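You operate a simulated robot arm through the tools that you are given. There is no shell and no other tool. Be economical: measure what you need, move in short steps, check, and stop when the job is done.

Carry out the task below with a simulated robot arm. There is one attempt and no reset: what you move stays moved.

TASK
Put things in order on the dining table top. At the end: the brown luggage tag (marked "WEEKEND") from the dining table top is in the blue bucket; the clear glass from the dining table top stands where the yoghurt pot stood; the yoghurt pot from the dining table top stands where the brown luggage tag stood; the yellow soap bar stands where the clear glass stood; whatever was shut is shut again. Leave all else as you found it, and nothing knocked over.
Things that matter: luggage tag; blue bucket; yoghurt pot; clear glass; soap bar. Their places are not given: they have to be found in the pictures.

It is judged by the outcome, as a careful person would: the job done as asked, and still so three seconds after it is handed in. It fails if anything else is knocked over, pushed out of place, dropped, spilled or broken.

THE ROBOT
A 7-joint arm with a two-finger parallel gripper, fixed in place. Base frame: the origin is at the foot of the arm, x ahead of it, y to its left, z up; the work surface is at about z = 0. Lengths are in mm, angles in degrees, forces in N, time in s.
With the tool pointing down near the work surface it reaches from about 240 to 620 mm from the base axis. Its first joint turns from -66.0 to 66.0 degrees. Payload 2.6 kg.
Tool frame: the origin (TCP) lies between the finger pads and is the grasp point; the fingertips stand 30 mm ahead of it; z points along the fingers, y is the line along which they close. The gripper opens to 94 mm. The fingers are 28 mm wide and 10 mm thick; the gripper's body (50 by 96 mm) begins 55 mm behind the TCP.
Orientation is that of the tool frame in the base frame, as [roll, pitch, yaw] about the fixed x, y, z axes, in that order (R = Rz(yaw) Ry(pitch) Rx(roll)). With the fingers straight down and closing along the base's y, the tool's x points along the base's -x, its y along +y and its z along -z.

THE INTERFACE
- The arm moves only by the tool apply_moves. Its argument "plan" is a list of rows, each a list of 7 numbers: the shift along the tool's x, y, z in mm, then the turn, a rotation vector about the tool's x, y, z in degrees, then the gripper command, from -1 (fully open) to 1 (shut), values between in proportion. In form: [[tx, ty, tz, rx, ry, rz, jaw], ...]. A call has 1 to 10 rows; each row is the pose to reach, as a shift and turn from the pose commanded when the call began, along the tool's axes at that moment. A row lasts 0.2 s, in which the tool goes at most 50 mm and 8.6 degrees; a call with a longer step from one row to the next is refused whole, and so is a gripper value outside its range. A pose out of reach is approached as far as the arm can. The call stops where the force on the tool passes 40 N (or 10 N more than at its start, if that is more) or the arm is blocked; 0.2 s more then pass. The fingers move at their own pace (about 72 mm/s each) and stop on an object; they squeeze with about 24 N. The grip force told is the motor's: it shows also when the fingers shut on nothing. Time passes only in rows, and 0.2 s behind the last, so rows that repeat a pose let the fingers close. It gives the time, the measured TCP pose, the force on the tool (base axes), the opening and the grip force at its end, in the units of the frame above (readings bear some noise), and new pictures: "pictures" is both (left out), scene, wrist or none.
- Cameras (640 x 400 px; columns grow to the right, rows downward): "scene" is fixed at [32.4, 430.3, 560.4]; the picture's right is [-0.82, -0.57, 0.00], its down [-0.34, 0.48, -0.81] and it looks along [0.47, -0.66, -0.59] (base axes); focal length 220 px, centre (320, 200). "wrist" rides on the gripper at [-37, 0, -58] in the tool frame; the picture's right is [0.00, -1.00, 0.00], its down [0.97, 0.00, -0.24] and it looks along [0.24, 0.00, 0.97] (tool axes); focal length 218 px, centre (320, 200).
- locate(camera, pixels): for up to 12 pixels [column, row] of the newest picture of that camera ("zoom" is the newest enlarged one), the place [x, y, z] in the base frame of the surface seen there, good to about 2 mm. No time passes.
- inspect(camera, box): a new picture of the part [left, top, right, bottom] of that camera's present view, enlarged. No time passes.
- hand_in(): hands the job in; it is judged then, once.

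Work in short steps. Measure before you move; look again where a grasp or a placing could have gone wrong, and mend it. You have 80 turns and 120 pictures in all, those below and enlarged ones among them. Open the gripper and draw the arm clear of the work before you hand the job in, unless the task says otherwise; then end with one line.

The tools are called after "Request:" as name(argument=value, ...) on one line, values as JSON. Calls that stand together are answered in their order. apply_moves: Moves the arm, as the interface text tells. Its arguments: {"type":"object","properties":{"plan":{"type":"array","items":{"type":"array","items":{"type":"number"}}},"pictures":{"type":"string","enum":["both","scene","wrist","none"]}},"required":["plan"]} The other tools are called the same way: locate (camera, pixels) gives the place of the surface under pixels of a picture; inspect (camera, box) takes an enlarged picture of a part of a camera's view; hand_in () hands the job in.

At the start:

```text
time: 0.0
eef_pos: [283.2, 81.5, 434.9]
tcp_rot: [-179.9, 0.0, -180.0]
force: [-0.3, 1.2, -0.3]
gripper_width: 94.1
gripper_force: 0.0
```

scene: 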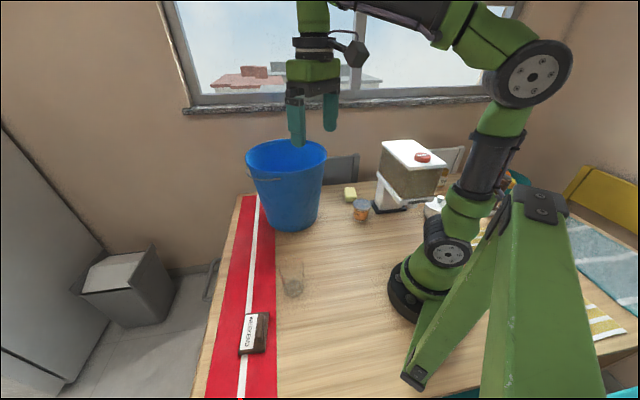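
wrist: 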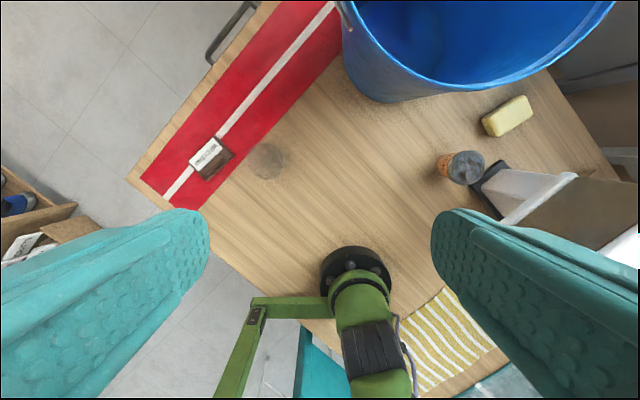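

I'll enlarge the views of the tag, glass, pot and soap to find pixel positions.

Request:
inspect(camera="scene", box=[200, 240, 340, 380])

Request:
inspect(camera="scene", box=[240, 130, 480, 280])

Request:
locate(camera="scene", pixels=[[255, 333], [239, 352], [264, 352], [270, 314], [248, 314], [293, 288], [361, 203], [361, 218], [350, 190], [350, 200], [287, 145], [300, 225]])

Request:
locate(camera="wrist", pixels=[[205, 155], [215, 165], [268, 160], [467, 167], [508, 115], [482, 121], [526, 97], [531, 113], [493, 136], [342, 12], [400, 102], [500, 90]])

```text
2.86 times, centred on (270, 310) of scene
```

zoom: 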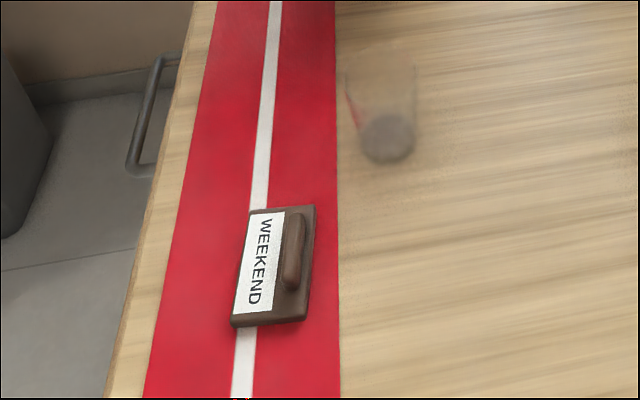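

```text
2.67 times, centred on (360, 205) of scene
```

zoom: 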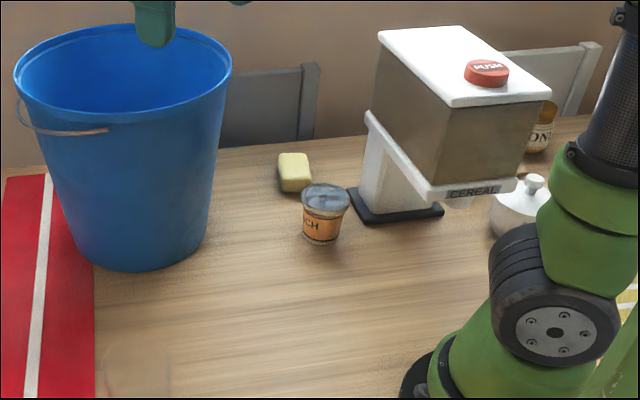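

```text
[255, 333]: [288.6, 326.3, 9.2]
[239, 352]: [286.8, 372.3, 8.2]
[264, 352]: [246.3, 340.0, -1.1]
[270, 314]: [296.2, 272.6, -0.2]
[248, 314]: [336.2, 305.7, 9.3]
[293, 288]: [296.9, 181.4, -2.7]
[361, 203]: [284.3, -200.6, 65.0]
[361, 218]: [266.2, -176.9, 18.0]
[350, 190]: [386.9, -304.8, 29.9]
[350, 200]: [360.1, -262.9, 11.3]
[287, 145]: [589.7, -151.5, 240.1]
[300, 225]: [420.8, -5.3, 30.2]
```

```text
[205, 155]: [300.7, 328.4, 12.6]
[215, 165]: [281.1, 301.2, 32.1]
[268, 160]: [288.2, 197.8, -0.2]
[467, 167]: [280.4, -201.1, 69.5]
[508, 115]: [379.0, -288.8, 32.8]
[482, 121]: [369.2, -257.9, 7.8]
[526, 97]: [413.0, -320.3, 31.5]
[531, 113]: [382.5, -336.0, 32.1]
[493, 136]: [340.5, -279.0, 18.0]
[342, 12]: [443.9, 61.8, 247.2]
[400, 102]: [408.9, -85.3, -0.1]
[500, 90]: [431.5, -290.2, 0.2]
```

Next I measure the tag's handle, the bucket's rim and the dispenser's outline.

Request:
locate(camera="scene", pixels=[[263, 318], [259, 334], [261, 327], [246, 166], [327, 155], [285, 170], [285, 139], [383, 139], [443, 166], [410, 174], [373, 201], [407, 210]])

Request:
inspect(camera="wrist", box=[150, 110, 310, 210])

Request:
apply_moves(plan=[[10, 45, 30, 0, 0, 0, -1], [10, 90, 60, 0, 0, 0, -1], [10, 130, 90, 0, 0, 0, -1], [10, 170, 115, 0, 0, 0, -1], [10, 170, 115, 0, 0, 0, -1]], pictures="both")

```text
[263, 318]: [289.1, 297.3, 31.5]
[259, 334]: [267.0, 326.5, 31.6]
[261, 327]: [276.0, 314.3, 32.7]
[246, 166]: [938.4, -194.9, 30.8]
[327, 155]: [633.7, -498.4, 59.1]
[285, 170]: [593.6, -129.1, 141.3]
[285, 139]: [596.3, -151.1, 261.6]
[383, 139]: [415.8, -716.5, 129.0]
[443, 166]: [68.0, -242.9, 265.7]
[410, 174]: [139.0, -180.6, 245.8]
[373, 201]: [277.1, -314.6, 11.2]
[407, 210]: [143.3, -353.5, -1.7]
```

```text
4.00 times, centred on (230, 160) of wrist
```

zoom: 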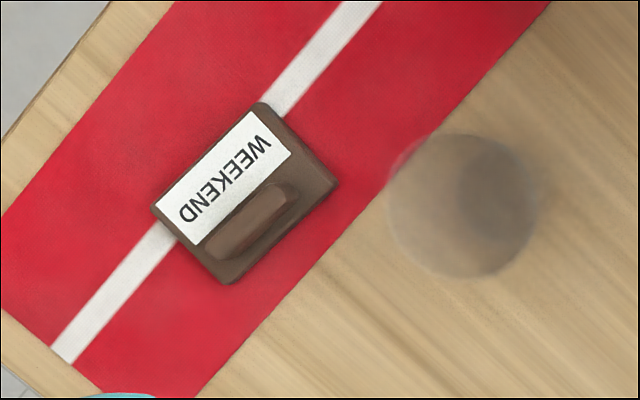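

```text
refused: row 1 steps farther than a row can; nothing moved
```

The first step was too long. I repeat the move over the tag in smaller steps.

Request:
apply_moves(plan=[[5, 40, 25, 0, 0, 0, -1], [10, 80, 50, 0, 0, 0, -1], [10, 120, 75, 0, 0, 0, -1], [10, 160, 100, 0, 0, 0, -1], [10, 190, 120, 0, 0, 0, -1], [10, 190, 120, 0, 0, 0, -1]], pictures="both")

```text
time: 1.4
eef_pos: [272.9, 273.9, 315.8]
tcp_rot: [-180.0, 0.0, -180.0]
force: [0.3, 0.4, 0.5]
gripper_width: 93.9
gripper_force: 0.0
```

scene: 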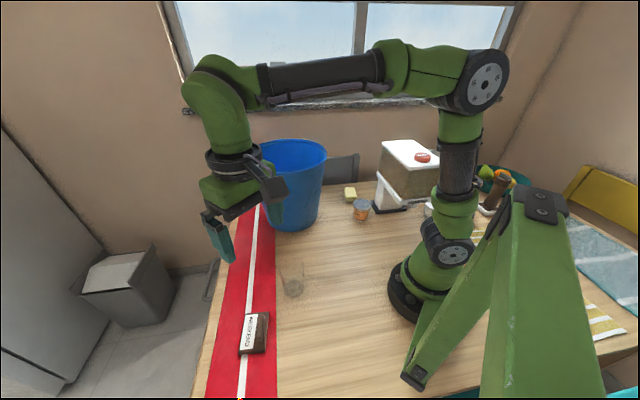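
wrist: 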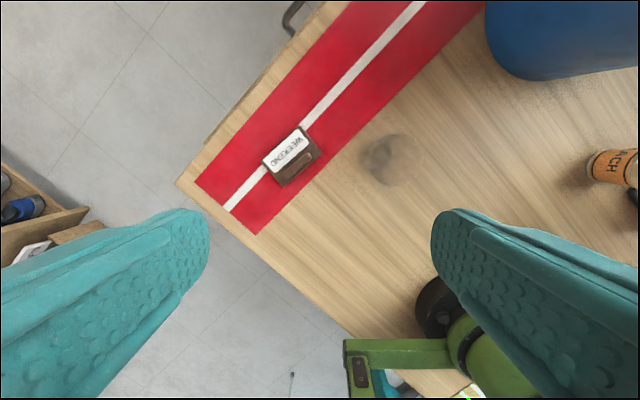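

I take a closer look at the tag and glass.

Request:
inspect(camera="wrist", box=[250, 110, 430, 200])

```text
3.56 times, centred on (340, 155) of wrist
```

zoom: 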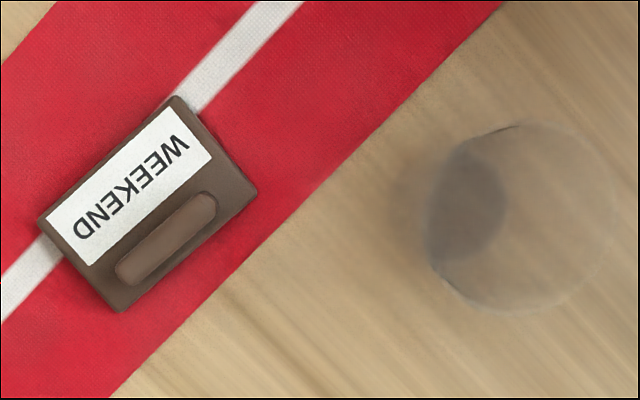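

Request:
locate(camera="zoom", pixels=[[118, 275], [213, 203], [166, 238], [118, 310], [256, 192], [178, 98], [42, 218], [470, 205], [430, 210], [610, 205], [525, 122], [515, 312]])

Request:
locate(camera="scene", pixels=[[293, 288], [287, 267], [297, 267], [283, 288], [302, 287], [293, 281], [293, 296], [291, 262]])

```text
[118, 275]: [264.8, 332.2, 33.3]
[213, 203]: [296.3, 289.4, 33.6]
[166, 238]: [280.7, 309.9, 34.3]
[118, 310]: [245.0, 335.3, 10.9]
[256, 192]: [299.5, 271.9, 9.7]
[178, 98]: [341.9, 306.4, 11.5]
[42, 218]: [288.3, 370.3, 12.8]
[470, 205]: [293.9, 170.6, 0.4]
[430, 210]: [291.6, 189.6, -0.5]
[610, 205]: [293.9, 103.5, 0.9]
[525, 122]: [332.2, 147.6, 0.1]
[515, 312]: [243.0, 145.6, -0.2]
```

```text
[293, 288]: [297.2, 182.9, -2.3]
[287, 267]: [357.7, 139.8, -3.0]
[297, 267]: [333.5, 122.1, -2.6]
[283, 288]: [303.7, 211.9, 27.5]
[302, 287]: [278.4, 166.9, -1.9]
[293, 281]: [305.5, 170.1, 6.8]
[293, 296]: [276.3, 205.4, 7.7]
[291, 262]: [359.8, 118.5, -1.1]
```

The tag's handle centre is at (281, 310), with its top at z≈34 and its long axis at about -50°. I turn the tool +50° about its own z and descend to z≈110.

Request:
apply_moves(plan=[[-1, 6, 30, 0, 0, 8.4, -1], [-3, 12, 60, 0, 0, 16.8, -1], [-4, 18, 90, 0, 0, 25.2, -1], [-5, 24, 120, 0, 0, 33.6, -1], [-7, 30, 150, 0, 0, 42, -1], [-8, 36.5, 190, 0, 0, 50, -1], [-8, 36.5, 200, 0, 0, 50, -0.4], [-8, 36.5, 200, 0, 0, 50, -0.4]], pictures="both")

```text
time: 3.2
eef_pos: [283.3, 310.8, 116.4]
tcp_rot: [180.0, 0.0, 129.9]
force: [0.1, -1.0, 1.7]
gripper_width: 65.6
gripper_force: 0.0
```

scene: 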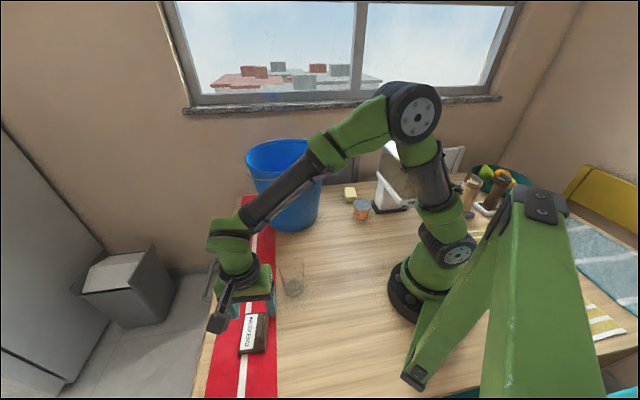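
wrist: 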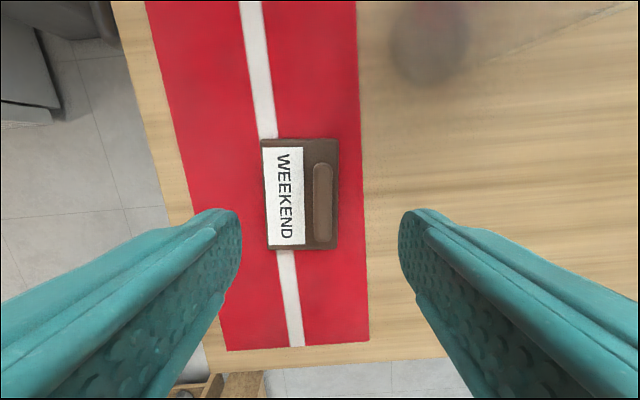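

The handle is aligned with the closing line, at column 322. I check the offset along it.

Request:
locate(camera="wrist", pixels=[[322, 165], [322, 241], [322, 202], [268, 142], [338, 246], [316, 200], [330, 200]])

```text
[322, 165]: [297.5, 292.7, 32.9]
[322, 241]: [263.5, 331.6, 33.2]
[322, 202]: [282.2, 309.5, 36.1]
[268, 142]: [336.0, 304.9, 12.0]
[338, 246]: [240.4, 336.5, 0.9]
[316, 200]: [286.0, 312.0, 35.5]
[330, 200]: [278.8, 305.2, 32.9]
```

The TCP is centred on the handle, so I descend 71 mm and close.

Request:
apply_moves(plan=[[0, 0, 30, 0, 0, 0, -0.4], [0, 0, 55, 0, 0, 0, -0.4], [0, 0, 71, 0, 0, 0, -0.4], [0, 0, 71, 0, 0, 0, -0.4], [0, 0, 71, 0, 0, 0, 1], [0, 0, 71, 0, 0, 0, 1], [0, 0, 71, 0, 0, 0, 1]], pictures="wrist")

```text
time: 4.8
eef_pos: [282.5, 310.2, 43.5]
tcp_rot: [180.0, 0.0, 130.0]
force: [0.1, -0.7, -0.2]
gripper_width: 11.9
gripper_force: 23.7
```

wrist: 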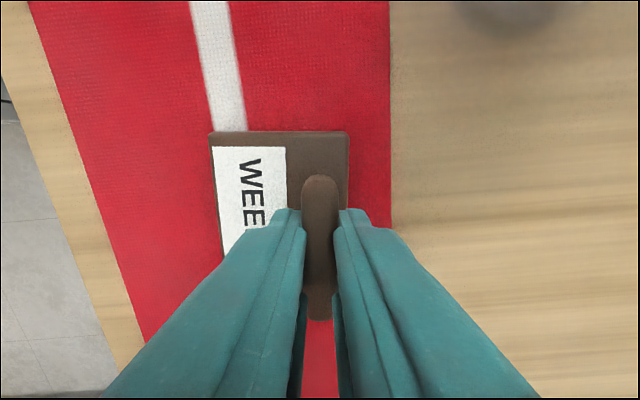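

The handle is held at 11.9 mm. I lift straight up.

Request:
apply_moves(plan=[[0, 0, -20, 0, 0, 0, 1], [0, 0, -60, 0, 0, 0, 1], [0, 0, -105, 0, 0, 0, 1], [0, 0, -150, 0, 0, 0, 1], [0, 0, -195, 0, 0, 0, 1], [0, 0, -240, 0, 0, 0, 1], [0, 0, -285, 0, 0, 0, 1], [0, 0, -325, 0, 0, 0, 1], [0, 0, -325, 0, 0, 0, 1]], pictures="both")

```text
time: 6.8
eef_pos: [284.1, 306.6, 368.7]
tcp_rot: [180.0, 0.0, 130.1]
force: [0.7, -1.1, -0.7]
gripper_width: 11.7
gripper_force: 24.1
```

scene: 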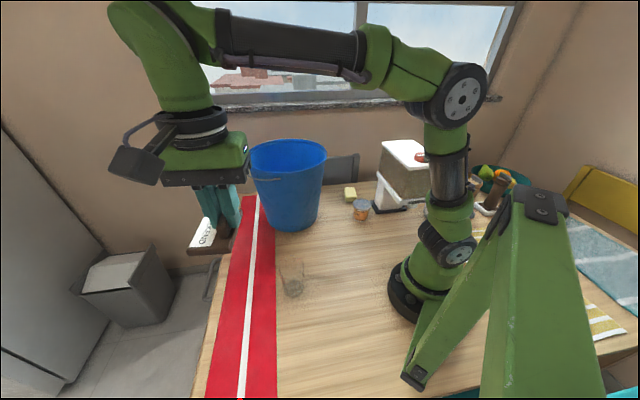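
wrist: 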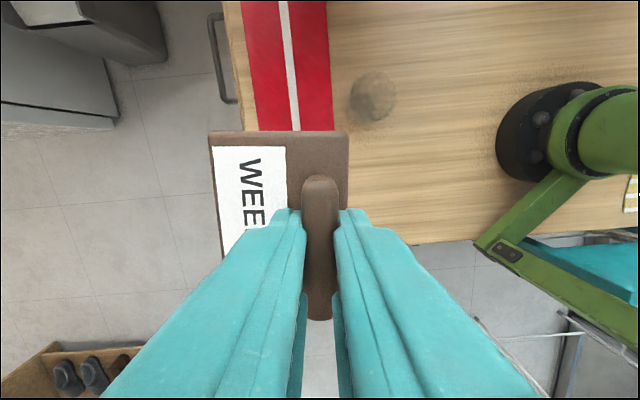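

I measure the bucket's rim in an enlarged picture.

Request:
inspect(camera="scene", box=[235, 125, 345, 240])

```text
3.48 times, centred on (290, 182) of scene
```

zoom: 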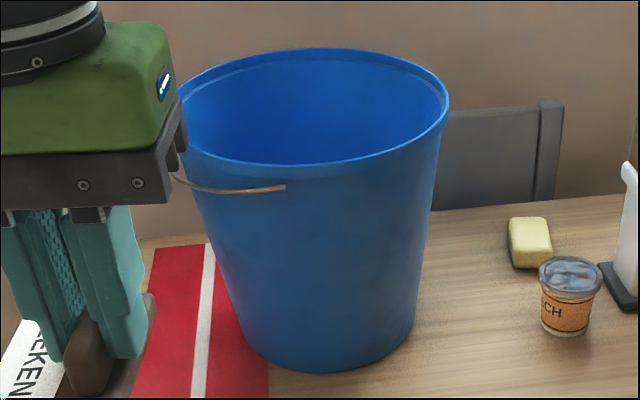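

Request:
locate(camera="zoom", pixels=[[449, 105], [447, 112], [320, 162], [250, 162], [400, 142], [320, 51], [240, 62], [400, 63], [320, 360], [190, 120], [330, 120]])

```text
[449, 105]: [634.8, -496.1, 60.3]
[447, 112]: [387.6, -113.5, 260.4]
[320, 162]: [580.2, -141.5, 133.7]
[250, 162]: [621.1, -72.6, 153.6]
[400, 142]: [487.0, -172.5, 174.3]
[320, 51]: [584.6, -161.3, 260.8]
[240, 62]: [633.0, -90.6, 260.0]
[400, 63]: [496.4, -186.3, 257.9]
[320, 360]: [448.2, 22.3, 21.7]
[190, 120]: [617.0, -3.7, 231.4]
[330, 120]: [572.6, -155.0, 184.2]
```

The bucket rim circle has its centre at about (506, -54), radius 132, rim z≈260. I carry the tag over it at the present height.

Request:
apply_moves(plan=[[-30, -4, -3, 0, 0, 0, 1], [-75, -11, -3, 0, 0, 0, 1], [-120, -18, -3, 0, 0, 0, 1], [-166, -25, -3, 0, 0, 0, 1], [-212, -31, -3, 0, 0, 0, 1], [-258, -38, -3, 0, 0, 0, 1], [-304, -45, -3, 0, 0, 0, 1], [-350, -52, -3, 0, 0, 0, 1], [-390, -58, -3, 0, 0, 0, 1], [-419, -62, -3, 0, 0, 0, 1]], pictures="both")

```text
time: 9.0
eef_pos: [502.1, -51.7, 373.2]
tcp_rot: [-179.9, 0.0, 130.0]
force: [0.0, -0.5, -0.6]
gripper_width: 11.9
gripper_force: 24.0
```

scene: 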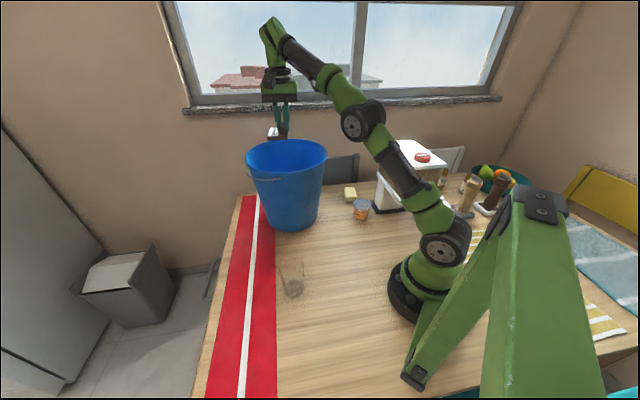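
wrist: 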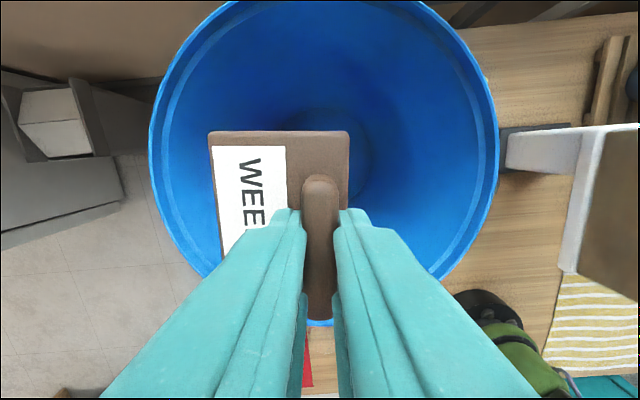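

The tag is over the bucket. I lower it in steps, watching the clearance.

Request:
apply_moves(plan=[[-2, 3, 30, 0, 0, 0, 1], [-2, 3, 60, 0, 0, 0, 1], [-2, 3, 90, 0, 0, 0, 1], [-2, 3, 120, 0, 0, 0, 1], [-2, 3, 150, 0, 0, 0, 1], [-2, 3, 170, 0, 0, 0, 1], [-2, 3, 170, 0, 0, 0, 1]], pictures="both")

```text
time: 10.6
eef_pos: [506.5, -51.9, 200.1]
tcp_rot: [-180.0, -0.1, 130.0]
force: [-0.1, 0.2, 0.1]
gripper_width: 11.7
gripper_force: 24.3
```

scene: 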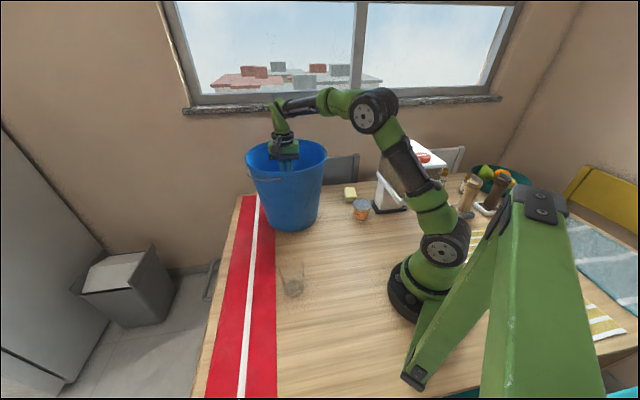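
wrist: 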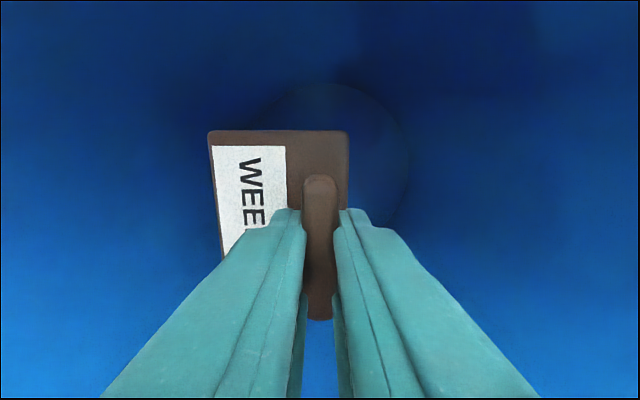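

The forearm is clear of the rim, so I continue lowering.

Request:
apply_moves(plan=[[0, 0, 20, 0, 0, 0, 1], [0, 0, 40, 0, 0, 0, 1], [0, 0, 60, 0, 0, 0, 1], [0, 0, 80, 0, 0, 0, 1], [0, 0, 90, 0, 0, 0, 1]], pictures="both")

Request:
inspect(camera="scene", box=[235, 80, 425, 200])

```text
time: 11.8
eef_pos: [509.2, -50.7, 109.6]
tcp_rot: [180.0, 0.0, 130.0]
force: [-0.5, -0.5, -0.9]
gripper_width: 12.0
gripper_force: 24.5
```

scene: 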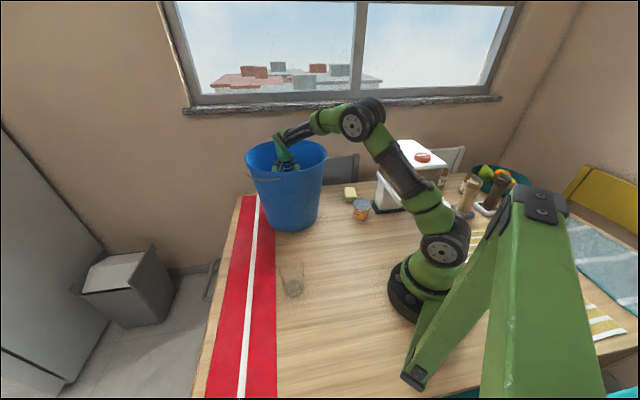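
wrist: 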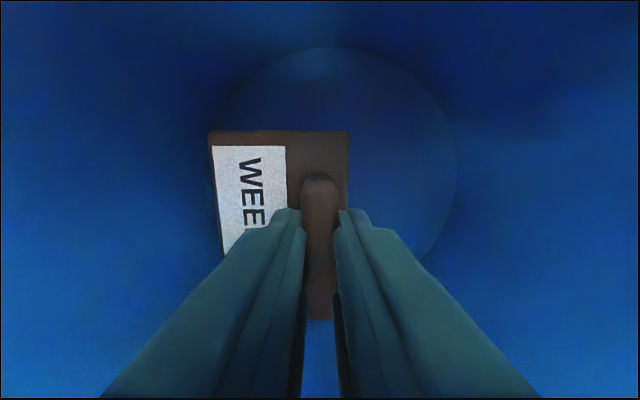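

```text
3.33 times, centred on (330, 140) of scene
```

zoom: 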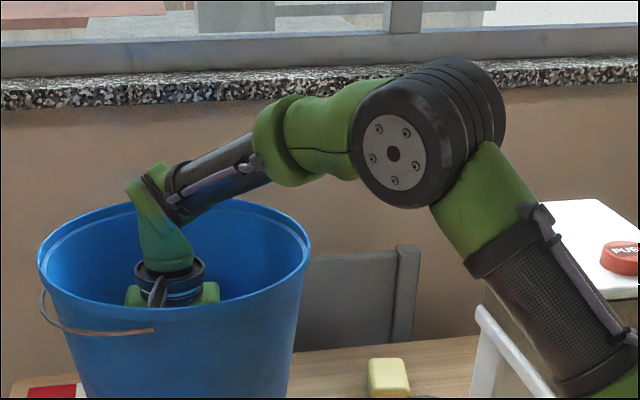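

I check how high the forearm's underside is over the rim.

Request:
locate(camera="zoom", pixels=[[200, 215], [240, 190], [268, 181], [300, 183], [340, 175], [300, 250]])

Request:
locate(camera="wrist", pixels=[[380, 120], [300, 90], [420, 170]])

```text
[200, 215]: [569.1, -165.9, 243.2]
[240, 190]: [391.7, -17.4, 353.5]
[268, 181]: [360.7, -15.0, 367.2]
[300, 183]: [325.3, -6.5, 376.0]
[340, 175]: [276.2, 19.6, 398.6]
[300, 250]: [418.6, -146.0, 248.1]
```

```text
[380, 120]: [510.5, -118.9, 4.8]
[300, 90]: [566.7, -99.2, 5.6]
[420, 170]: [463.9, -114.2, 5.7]
```

There is about 90 mm of clearance and the bucket floor is at z≈5. I lower the last 57 mm, release and rise.

Request:
apply_moves(plan=[[0, 0, 20, 0, 0, 0, 1], [0, 0, 40, 0, 0, 0, 1], [0, 0, 52, 0, 0, 0, 1], [0, 0, 57, 0, 0, 0, 1], [0, 0, 57, 0, 0, 0, 1]], pictures="wrist")

```text
time: 13.0
eef_pos: [507.3, -50.7, 55.1]
tcp_rot: [179.9, 0.1, 130.0]
force: [0.4, -1.5, 1.7]
gripper_width: 12.1
gripper_force: 24.4
```

wrist: 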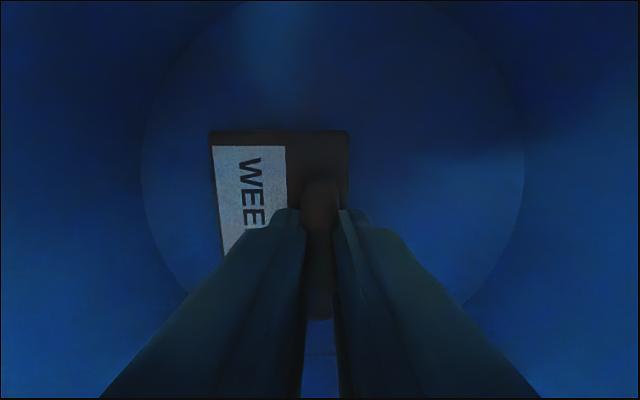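

The tag is a few mm above the floor. I open partly to let go, then rise.

Request:
apply_moves(plan=[[0, 0, 3, 0, 0, 0, 1], [0, 0, 3, 0, 0, 0, -0.2], [0, 0, 3, 0, 0, 0, -0.2], [0, 0, 3, 0, 0, 0, -0.2], [0, 0, -27, 0, 0, 0, -0.2], [0, 0, -67, 0, 0, 0, -0.2], [0, 0, -107, 0, 0, 0, -0.2], [0, 0, -150, 0, 0, 0, -0.2], [0, 0, -195, 0, 0, 0, -0.2], [0, 0, -240, 0, 0, 0, -0.2]], pictures="wrist")

```text
time: 15.2
eef_pos: [506.2, -55.4, 292.8]
tcp_rot: [-180.0, 0.0, 130.0]
force: [0.0, 0.3, 0.0]
gripper_width: 56.5
gripper_force: 0.0
```

wrist: 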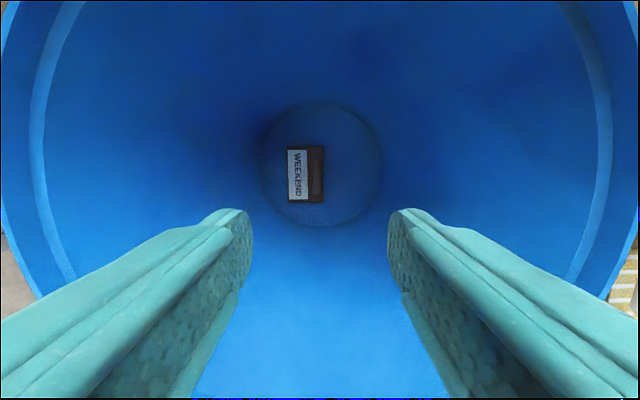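

The tag lies flat in the bucket. I rise and move over the pot to look from above, turning the tool back to yaw 180.

Request:
apply_moves(plan=[[0, 0, -45, 0, 0, 0, -0.2], [0, 0, -90, 0, 0, 0, -0.2], [12, -39, -100, 0, 0, -8.3, -0.2], [24, -78, -107, 0, 0, -16.6, -0.5], [36, -117, -107, 0, 0, -25, -1], [48, -156, -107, 0, 0, -33.3, -1], [60, -195, -107, 0, 0, -41.6, -1], [72, -234, -107, 0, 0, -50, -1], [72, -234, -107, 0, 0, -50, -1]], pictures="both")

```text
time: 17.2
eef_pos: [282.0, -147.1, 398.9]
tcp_rot: [-180.0, 0.0, -179.9]
force: [0.4, 0.0, 0.6]
gripper_width: 94.3
gripper_force: 0.1
out of reach, approached as far as the arm can: row 2
```

scene: 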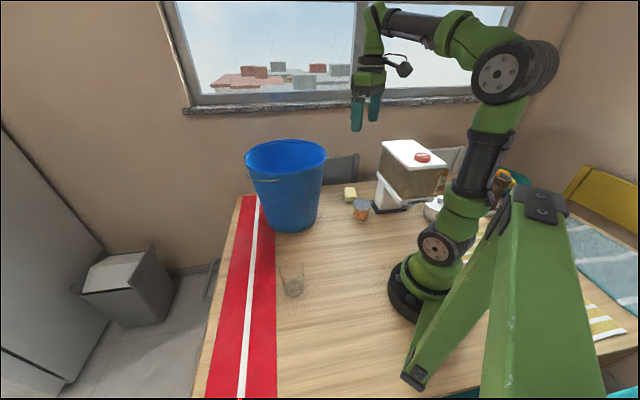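
wrist: 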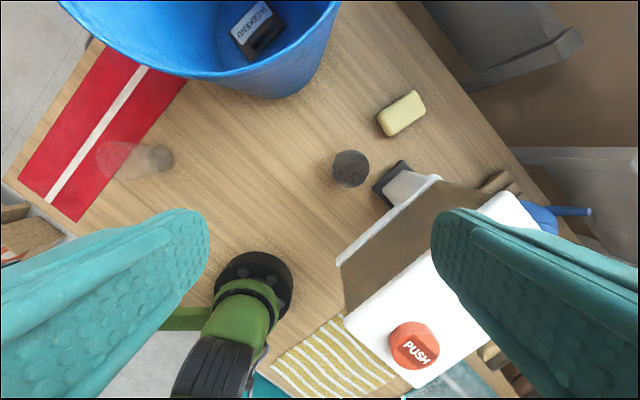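

The view from above shows the pot at (351,168), the soap at (402,113) and the dispenser's stem and box edges. I measure them.

Request:
locate(camera="wrist", pixels=[[351, 165], [332, 168], [369, 168], [350, 150], [350, 185], [403, 160], [374, 187], [436, 176], [337, 263], [424, 183], [345, 318], [512, 192]])

Request:
inspect(camera="wrist", box=[300, 70, 460, 230])

Request:
locate(camera="wrist", pixels=[[377, 120], [415, 90], [427, 108], [390, 137], [402, 110], [155, 145], [175, 158], [155, 172], [155, 158], [143, 158], [100, 158], [127, 142]])

```text
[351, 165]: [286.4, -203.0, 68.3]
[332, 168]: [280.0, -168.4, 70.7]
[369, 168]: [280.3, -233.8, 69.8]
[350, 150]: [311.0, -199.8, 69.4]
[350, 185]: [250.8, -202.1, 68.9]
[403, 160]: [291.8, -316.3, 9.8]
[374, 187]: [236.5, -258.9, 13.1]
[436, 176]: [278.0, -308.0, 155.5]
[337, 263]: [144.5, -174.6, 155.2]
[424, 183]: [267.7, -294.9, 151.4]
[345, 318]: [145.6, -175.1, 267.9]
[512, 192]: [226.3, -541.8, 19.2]
```

```text
2.50 times, centred on (380, 150) of wrist
```

zoom: 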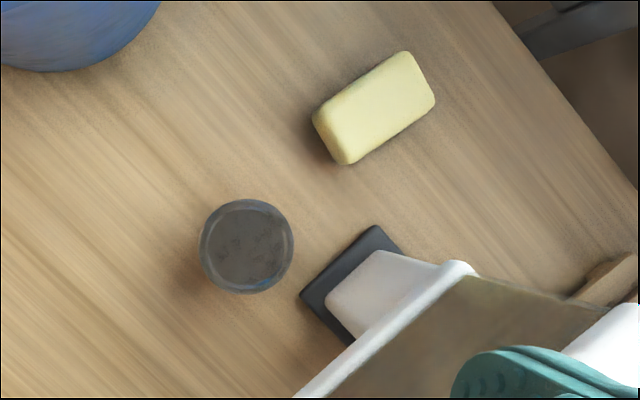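

```text
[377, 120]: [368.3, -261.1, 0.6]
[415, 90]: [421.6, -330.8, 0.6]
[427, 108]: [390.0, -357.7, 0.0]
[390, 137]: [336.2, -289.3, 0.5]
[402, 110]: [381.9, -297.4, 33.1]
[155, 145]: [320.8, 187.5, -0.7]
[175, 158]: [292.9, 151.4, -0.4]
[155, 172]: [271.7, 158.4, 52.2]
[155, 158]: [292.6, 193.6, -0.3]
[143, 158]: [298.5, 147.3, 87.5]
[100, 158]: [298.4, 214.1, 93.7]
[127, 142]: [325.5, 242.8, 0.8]
```

The pot's centre is (281, -201), top z≈69, about 66 mm wide. The dispenser's face is the plane x+y≈-30, 78 mm away. I turn to yaw 210, keeping the gripper clear of the dispenser, and come down to z≈180 to check.

Request:
apply_moves(plan=[[0, -14, 30, 0, 0, -7.5, -1], [0, -28, 65, 0, 0, -15, -1], [1, -42, 100, 0, 0, -22.5, -1], [1, -54, 140, 0, 0, -30, -1], [1, -54, 180, 0, 0, -30, -1], [1, -54, 220, 0, 0, -30, -1], [1, -54, 220, 0, 0, -30, -1]], pictures="both")

```text
time: 18.8
eef_pos: [282.6, -200.5, 182.8]
tcp_rot: [-180.0, 0.0, -150.1]
force: [-0.6, 0.4, 0.3]
gripper_width: 94.3
gripper_force: 0.0
```

scene: 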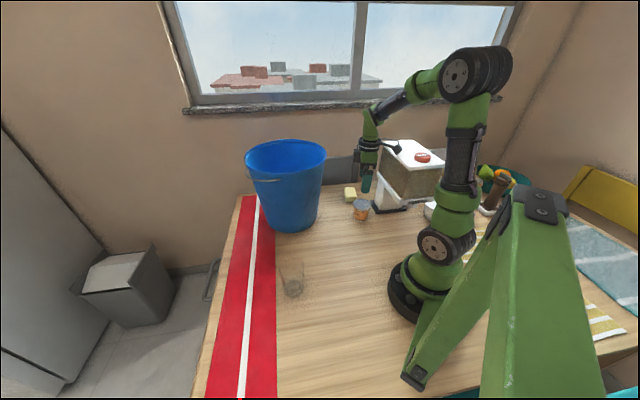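
wrist: 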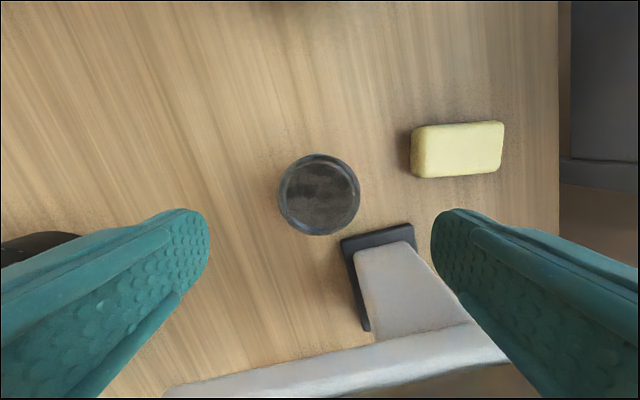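

The pot is centred at column 319. I check its rim points and the soap's corners.

Request:
locate(camera="wrist", pixels=[[280, 194], [359, 195], [319, 156], [319, 233], [319, 195], [413, 130], [500, 124], [504, 166], [416, 174], [460, 148], [343, 242], [412, 228]])

Request:
inspect(camera="scene", box=[330, 130, 430, 230])

```text
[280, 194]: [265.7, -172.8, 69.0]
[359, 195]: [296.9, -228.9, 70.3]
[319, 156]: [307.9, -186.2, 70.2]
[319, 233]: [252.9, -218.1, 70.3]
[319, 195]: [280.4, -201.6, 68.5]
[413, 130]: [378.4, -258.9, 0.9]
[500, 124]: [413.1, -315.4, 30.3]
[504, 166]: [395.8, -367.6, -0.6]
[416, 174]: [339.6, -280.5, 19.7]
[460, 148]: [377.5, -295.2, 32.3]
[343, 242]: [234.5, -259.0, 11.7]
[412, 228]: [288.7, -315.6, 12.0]
```

```text
4.00 times, centred on (380, 180) of scene
```

zoom: 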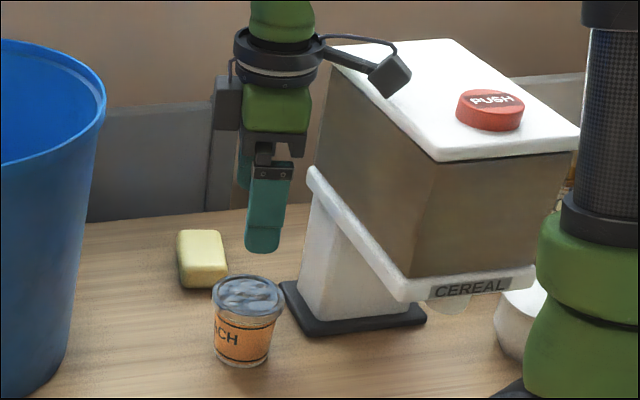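

There is an arm attachment near zoom (390,75) that could come down on the dispenser. I measure it.

Request:
locate(camera="zoom", pixels=[[390, 75], [375, 80], [405, 75], [388, 95], [385, 60], [350, 60], [350, 36], [275, 50], [228, 100]])

```text
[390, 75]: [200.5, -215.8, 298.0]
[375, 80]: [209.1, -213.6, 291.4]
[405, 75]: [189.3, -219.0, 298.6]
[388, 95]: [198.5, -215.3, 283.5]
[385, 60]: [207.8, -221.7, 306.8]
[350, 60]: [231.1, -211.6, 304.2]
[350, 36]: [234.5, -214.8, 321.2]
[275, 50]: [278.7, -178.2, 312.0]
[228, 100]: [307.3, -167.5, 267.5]
```

An arm attachment sits at about +80 mm tool x, 100 mm above the TCP, and would come down on the dispenser at this yaw. I rise a little and turn the tool +135°, to yaw 75, so it points away.

Request:
apply_moves(plan=[[0, 0, -30, 0, 0, 0, -1], [0, 0, -60, 0, 0, 8, -1], [0, 0, -60, 0, 0, 16.5, -1], [0, 0, -60, 0, 0, 25, -1], [0, 0, -60, 0, 0, 33.5, -1], [0, 0, -60, 0, 0, 42, -1], [0, 0, -60, 0, 0, 50.5, -1], [0, 0, -60, 0, 0, 59, -1], [0, 0, -60, 0, 0, 67.5, -1]], pictures="none")

Request:
apply_moves(plan=[[0, 0, 0, 0, 0, 8.4, -1], [0, 0, 0, 0, 0, 16.9, -1], [0, 0, 0, 0, 0, 25.3, -1], [0, 0, 0, 0, 0, 33.8, -1], [0, 0, 0, 0, 0, 42.2, -1], [0, 0, 0, 0, 0, 50.6, -1], [0, 0, 0, 0, 0, 59, -1], [0, 0, 0, 0, 0, 67.5, -1], [0, 0, 30, 0, 0, 67.5, -1], [0, 0, 60, 0, 0, 67.5, -1]], pictures="both")

```text
time: 20.8
eef_pos: [281.4, -198.9, 241.0]
tcp_rot: [-180.0, 0.0, 142.3]
force: [0.2, 0.0, 0.9]
gripper_width: 94.3
gripper_force: 0.0
```

```text
time: 23.0
eef_pos: [279.8, -201.2, 178.8]
tcp_rot: [180.0, 0.0, 74.9]
force: [0.2, -0.9, 0.1]
gripper_width: 93.9
gripper_force: 0.1
```

scene: 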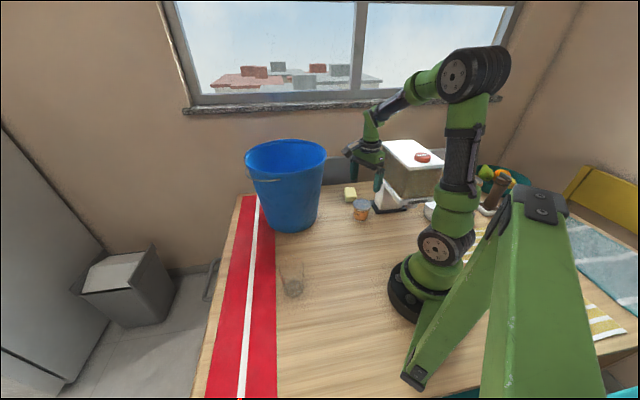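
wrist: 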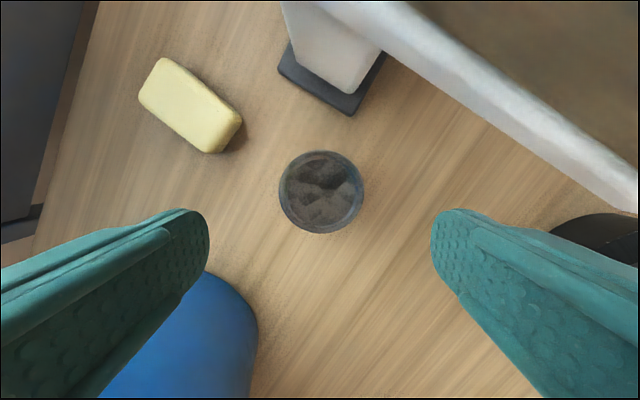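

The attachment is clear and the pot is centred at column 321. I descend 133 mm and close.

Request:
apply_moves(plan=[[0, 0, 35, 0, 0, 0, -1], [0, 0, 70, 0, 0, 0, -1], [0, 0, 100, 0, 0, 0, -1], [0, 0, 120, 0, 0, 0, -1], [0, 0, 133, 0, 0, 0, -1], [0, 0, 133, 0, 0, 0, -1]], pictures="wrist")

```text
time: 24.4
eef_pos: [282.8, -198.0, 46.3]
tcp_rot: [-179.9, -0.1, 75.1]
force: [0.2, -1.1, 0.4]
gripper_width: 94.0
gripper_force: 0.0
```

wrist: 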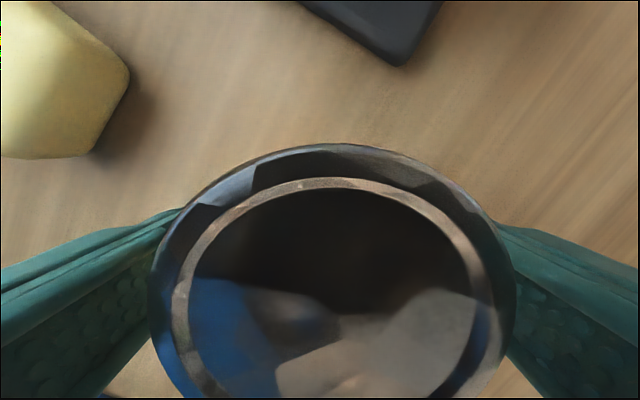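

The fingers straddle the pot. I close and lift a little.

Request:
apply_moves(plan=[[0, 0, 0, 0, 0, 0, 0.2], [0, 0, 0, 0, 0, 0, 0.5], [0, 0, 0, 0, 0, 0, 1], [0, 0, 0, 0, 0, 0, 1], [0, 0, -15, 0, 0, 0, 1], [0, 0, -30, 0, 0, 0, 1]], pictures="both")

Request:
inspect(camera="scene", box=[310, 130, 410, 230])

```text
time: 25.8
eef_pos: [281.7, -199.5, 77.4]
tcp_rot: [-180.0, 0.0, 75.1]
force: [0.0, -0.4, -1.5]
gripper_width: 67.5
gripper_force: 23.8
```

scene: 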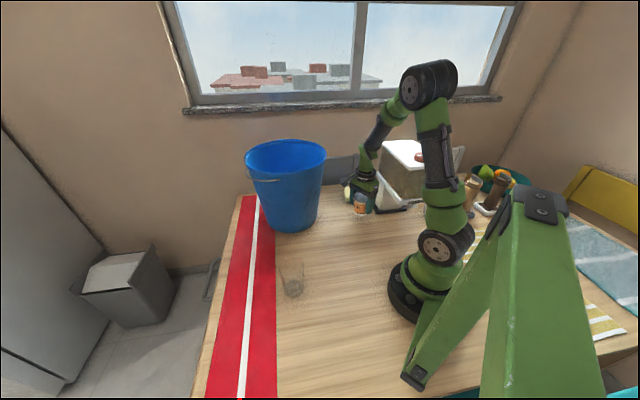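
wrist: 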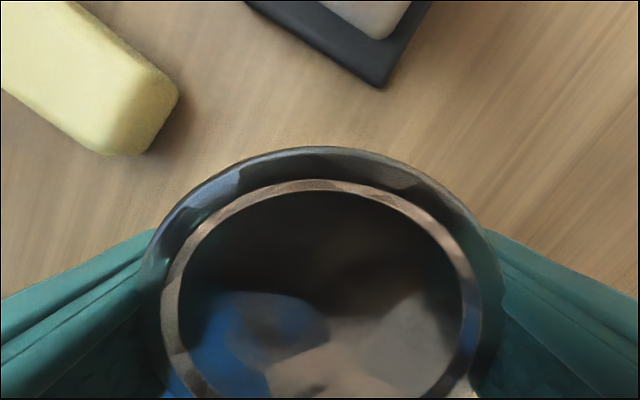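

```text
4.00 times, centred on (360, 180) of scene
```

zoom: 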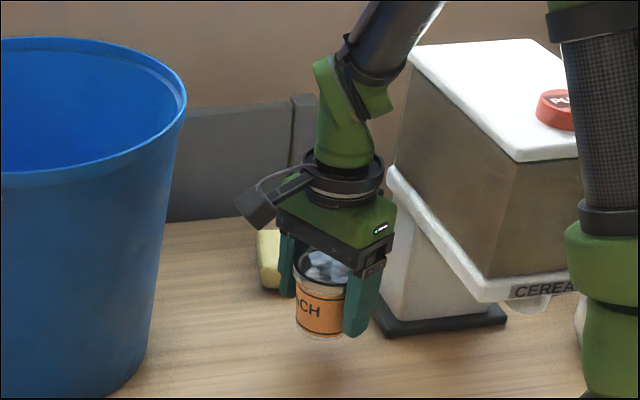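

The pot is held upright at 67.5 mm. I rise to z≈300, then move over to the tag's place at (294, 321), turning to yaw 130 on the way.

Request:
apply_moves(plan=[[0, 0, -30, 0, 0, 0, 1], [0, 0, -75, 0, 0, 0, 1], [0, 0, -120, 0, 0, 0, 1], [0, 0, -165, 0, 0, 0, 1], [0, 0, -210, 0, 0, 0, 1], [0, 0, -225, 0, 0, 0, 1], [40, -9.7, -225, 0, 0, -8, 1], [80, -19.5, -225, 0, 0, -16, 1], [120, -29.2, -225, 0, 0, -24, 1], [160, -39, -225, 0, 0, -32, 1]], pictures="none")

```text
time: 28.0
eef_pos: [286.3, -34.8, 302.2]
tcp_rot: [180.0, 0.1, 107.1]
force: [-0.2, -0.2, -0.7]
gripper_width: 67.5
gripper_force: 24.3
```

I continue to above the tag's place.

Request:
apply_moves(plan=[[40, 13, 0, 0, 0, -3, 1], [80, 26, 0, 0, 0, -6, 1], [122, 40, 0, 0, 0, -9, 1], [164, 54, 0, 0, 0, -12, 1], [206, 68, 0, 0, 0, -15, 1], [248, 82, 0, 0, 0, -18, 1], [290, 96, 0, 0, 0, -21, 1], [325, 107, 0, 0, 0, -23, 1], [338, 111.6, 0, 0, 0, -23, 1], [338, 111.6, 0, 0, 0, -23, 1]], pictures="both")

```text
time: 30.2
eef_pos: [293.7, 319.3, 302.5]
tcp_rot: [180.0, -0.1, 129.8]
force: [0.0, 0.7, -2.4]
gripper_width: 67.4
gripper_force: 24.3
```

scene: 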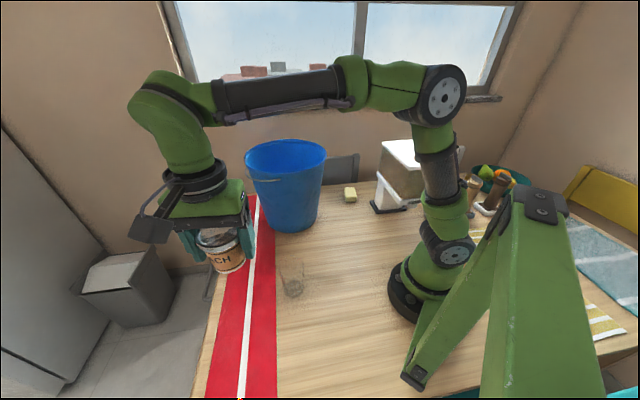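
wrist: 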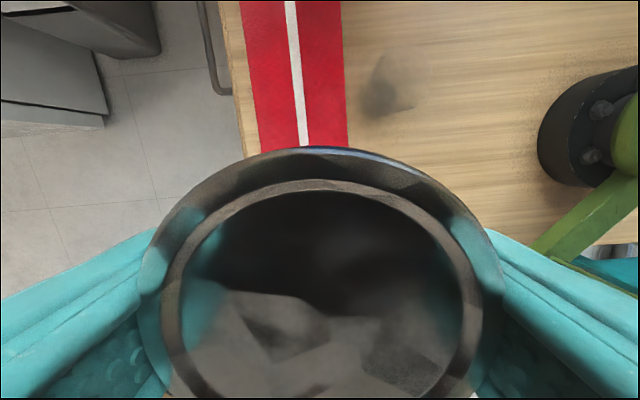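

It is over the place. I descend to z≈48.

Request:
apply_moves(plan=[[0, 0, 40, 0, 0, 0, 1], [0, 0, 80, 0, 0, 0, 1], [0, 0, 120, 0, 0, 0, 1], [0, 0, 160, 0, 0, 0, 1], [0, 0, 195, 0, 0, 0, 1], [0, 0, 220, 0, 0, 0, 1], [0, 0, 240, 0, 0, 0, 1], [0, 0, 252, 0, 0, 0, 1], [0, 0, 255, 0, 0, 0, 1], [0, 0, 255, 0, 0, 0, 1]], pictures="scene")

```text
time: 32.4
eef_pos: [292.9, 318.8, 49.8]
tcp_rot: [-180.0, 0.0, 129.9]
force: [-0.2, 0.2, -2.3]
gripper_width: 67.3
gripper_force: 23.8
```

scene: 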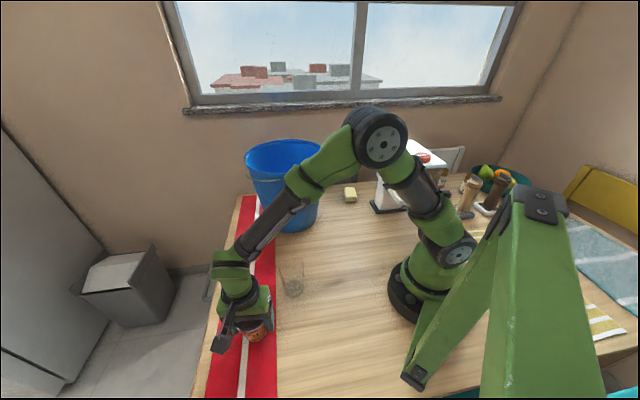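

There is still about 3 mm to go. I lower until contact.

Request:
apply_moves(plan=[[0, 0, 2, 0, 0, 0, 1], [0, 0, 3.5, 0, 0, 0, 1], [0, 0, 3.5, 0, 0, 0, 1]], pictures="none")

```text
time: 33.2
eef_pos: [293.3, 319.7, 45.6]
tcp_rot: [180.0, 0.0, 129.9]
force: [-0.7, -0.4, 0.4]
gripper_width: 67.4
gripper_force: 23.6
```

The force has changed from -2.3 to +0.4, so the pot is standing. I release it and go straight up.

Request:
apply_moves(plan=[[0, 0, 0, 0, 0, 0, 0], [0, 0, 0, 0, 0, 0, -1], [0, 0, 0, 0, 0, 0, -1], [0, 0, -25, 0, 0, 0, -1], [0, 0, -60, 0, 0, 0, -1], [0, 0, -105, 0, 0, 0, -1], [0, 0, -150, 0, 0, 0, -1], [0, 0, -195, 0, 0, 0, -1]], pictures="both")

```text
time: 35.0
eef_pos: [293.7, 319.3, 242.2]
tcp_rot: [-179.9, 0.1, 130.0]
force: [-0.4, -0.1, 0.3]
gripper_width: 93.9
gripper_force: 0.0
```

scene: 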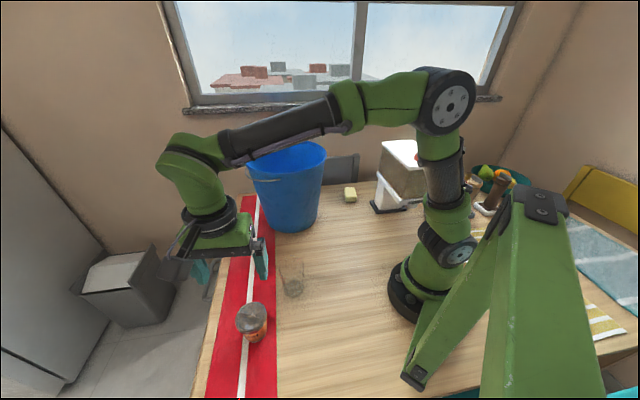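
wrist: 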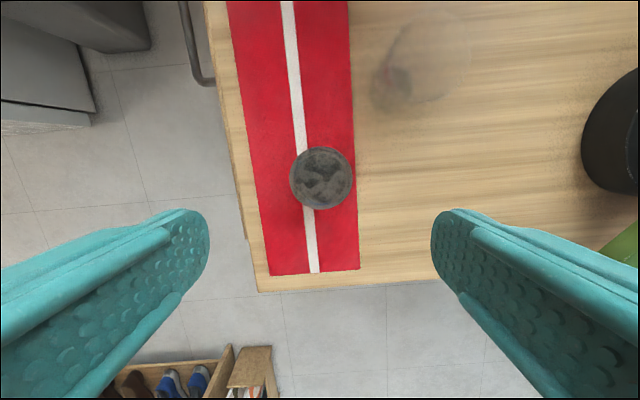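

The pot stands on the tag's place. I move above the glass, at about (296, 183), and look straight down.

Request:
apply_moves(plan=[[-32, -26, -3, 0, 0, 0, -1], [-64, -52, -3, 0, 0, 0, -1], [-96, -78, -3, 0, 0, 0, -1], [-105.5, -86, -3, 0, 0, 0, -1], [-105.5, -86, -3, 0, 0, 0, -1]], pictures="both")

Request:
inspect(camera="wrist", box=[240, 110, 400, 250])

Request:
inspect(camera="scene", box=[250, 240, 330, 310])

```text
time: 36.2
eef_pos: [294.1, 185.6, 241.9]
tcp_rot: [-180.0, 0.0, 130.0]
force: [-1.1, 0.1, -0.6]
gripper_width: 94.3
gripper_force: 0.1
```

scene: 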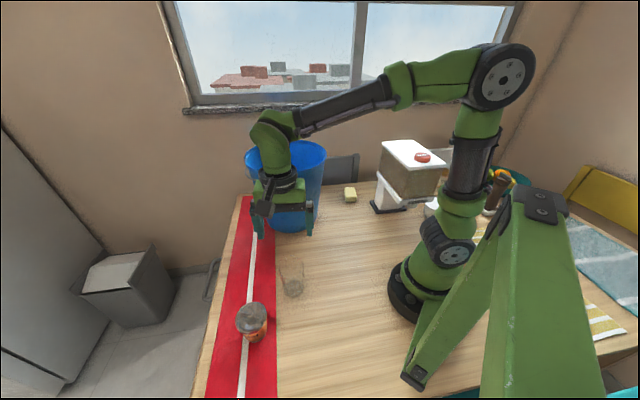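
wrist: 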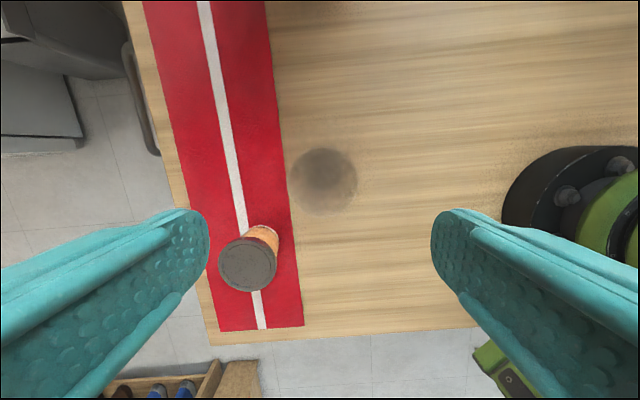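

```text
2.86 times, centred on (320, 180) of wrist
```

zoom: 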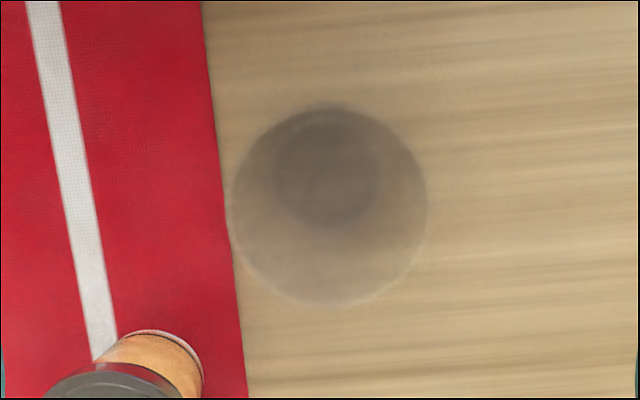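

```text
5.71 times, centred on (290, 275) of scene
```

zoom: 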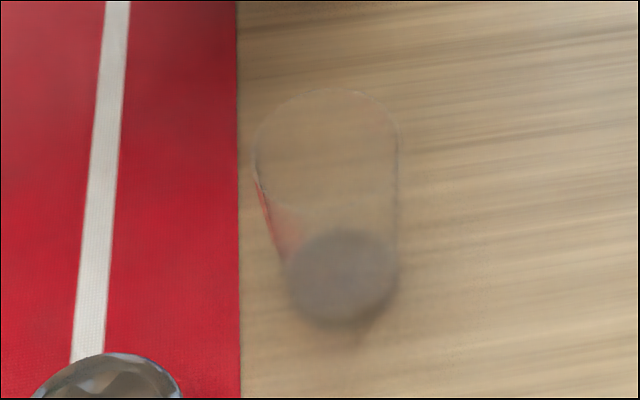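

The glass's base and rim put its centre at about (293.5, 181.5); it is ~92 mm tall with a ~67 mm rim. I adjust by 4 mm and descend around it.

Request:
apply_moves(plan=[[-2.9, -2.9, 35, 0, 0, 0, -1], [-2.9, -2.9, 70, 0, 0, 0, -1], [-2.9, -2.9, 100, 0, 0, 0, -1], [-2.9, -2.9, 105, 0, 0, 0, -1], [-2.9, -2.9, 105, 0, 0, 0, -1]], pictures="wrist")

Request:
inspect(camera="wrist", box=[160, 100, 480, 300])

```text
time: 37.4
eef_pos: [293.1, 180.3, 136.3]
tcp_rot: [180.0, 0.1, 129.9]
force: [-0.4, -0.5, 0.3]
gripper_width: 93.7
gripper_force: 0.1
```

wrist: 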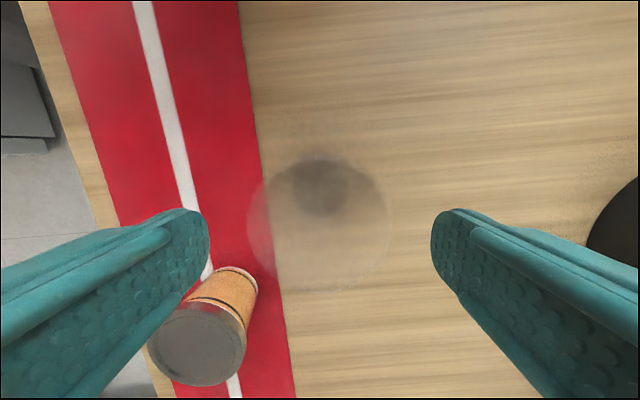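

```text
2.00 times, centred on (320, 200) of wrist
```

zoom: 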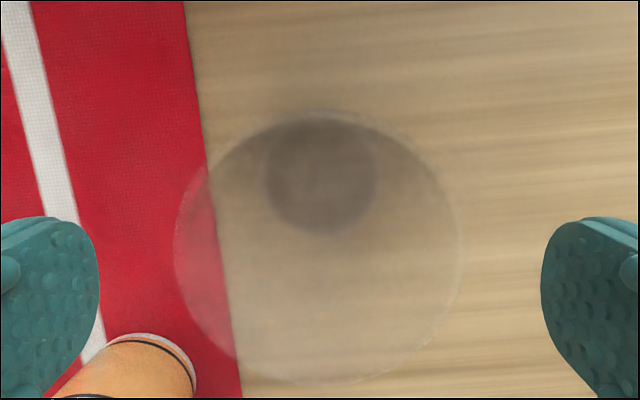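

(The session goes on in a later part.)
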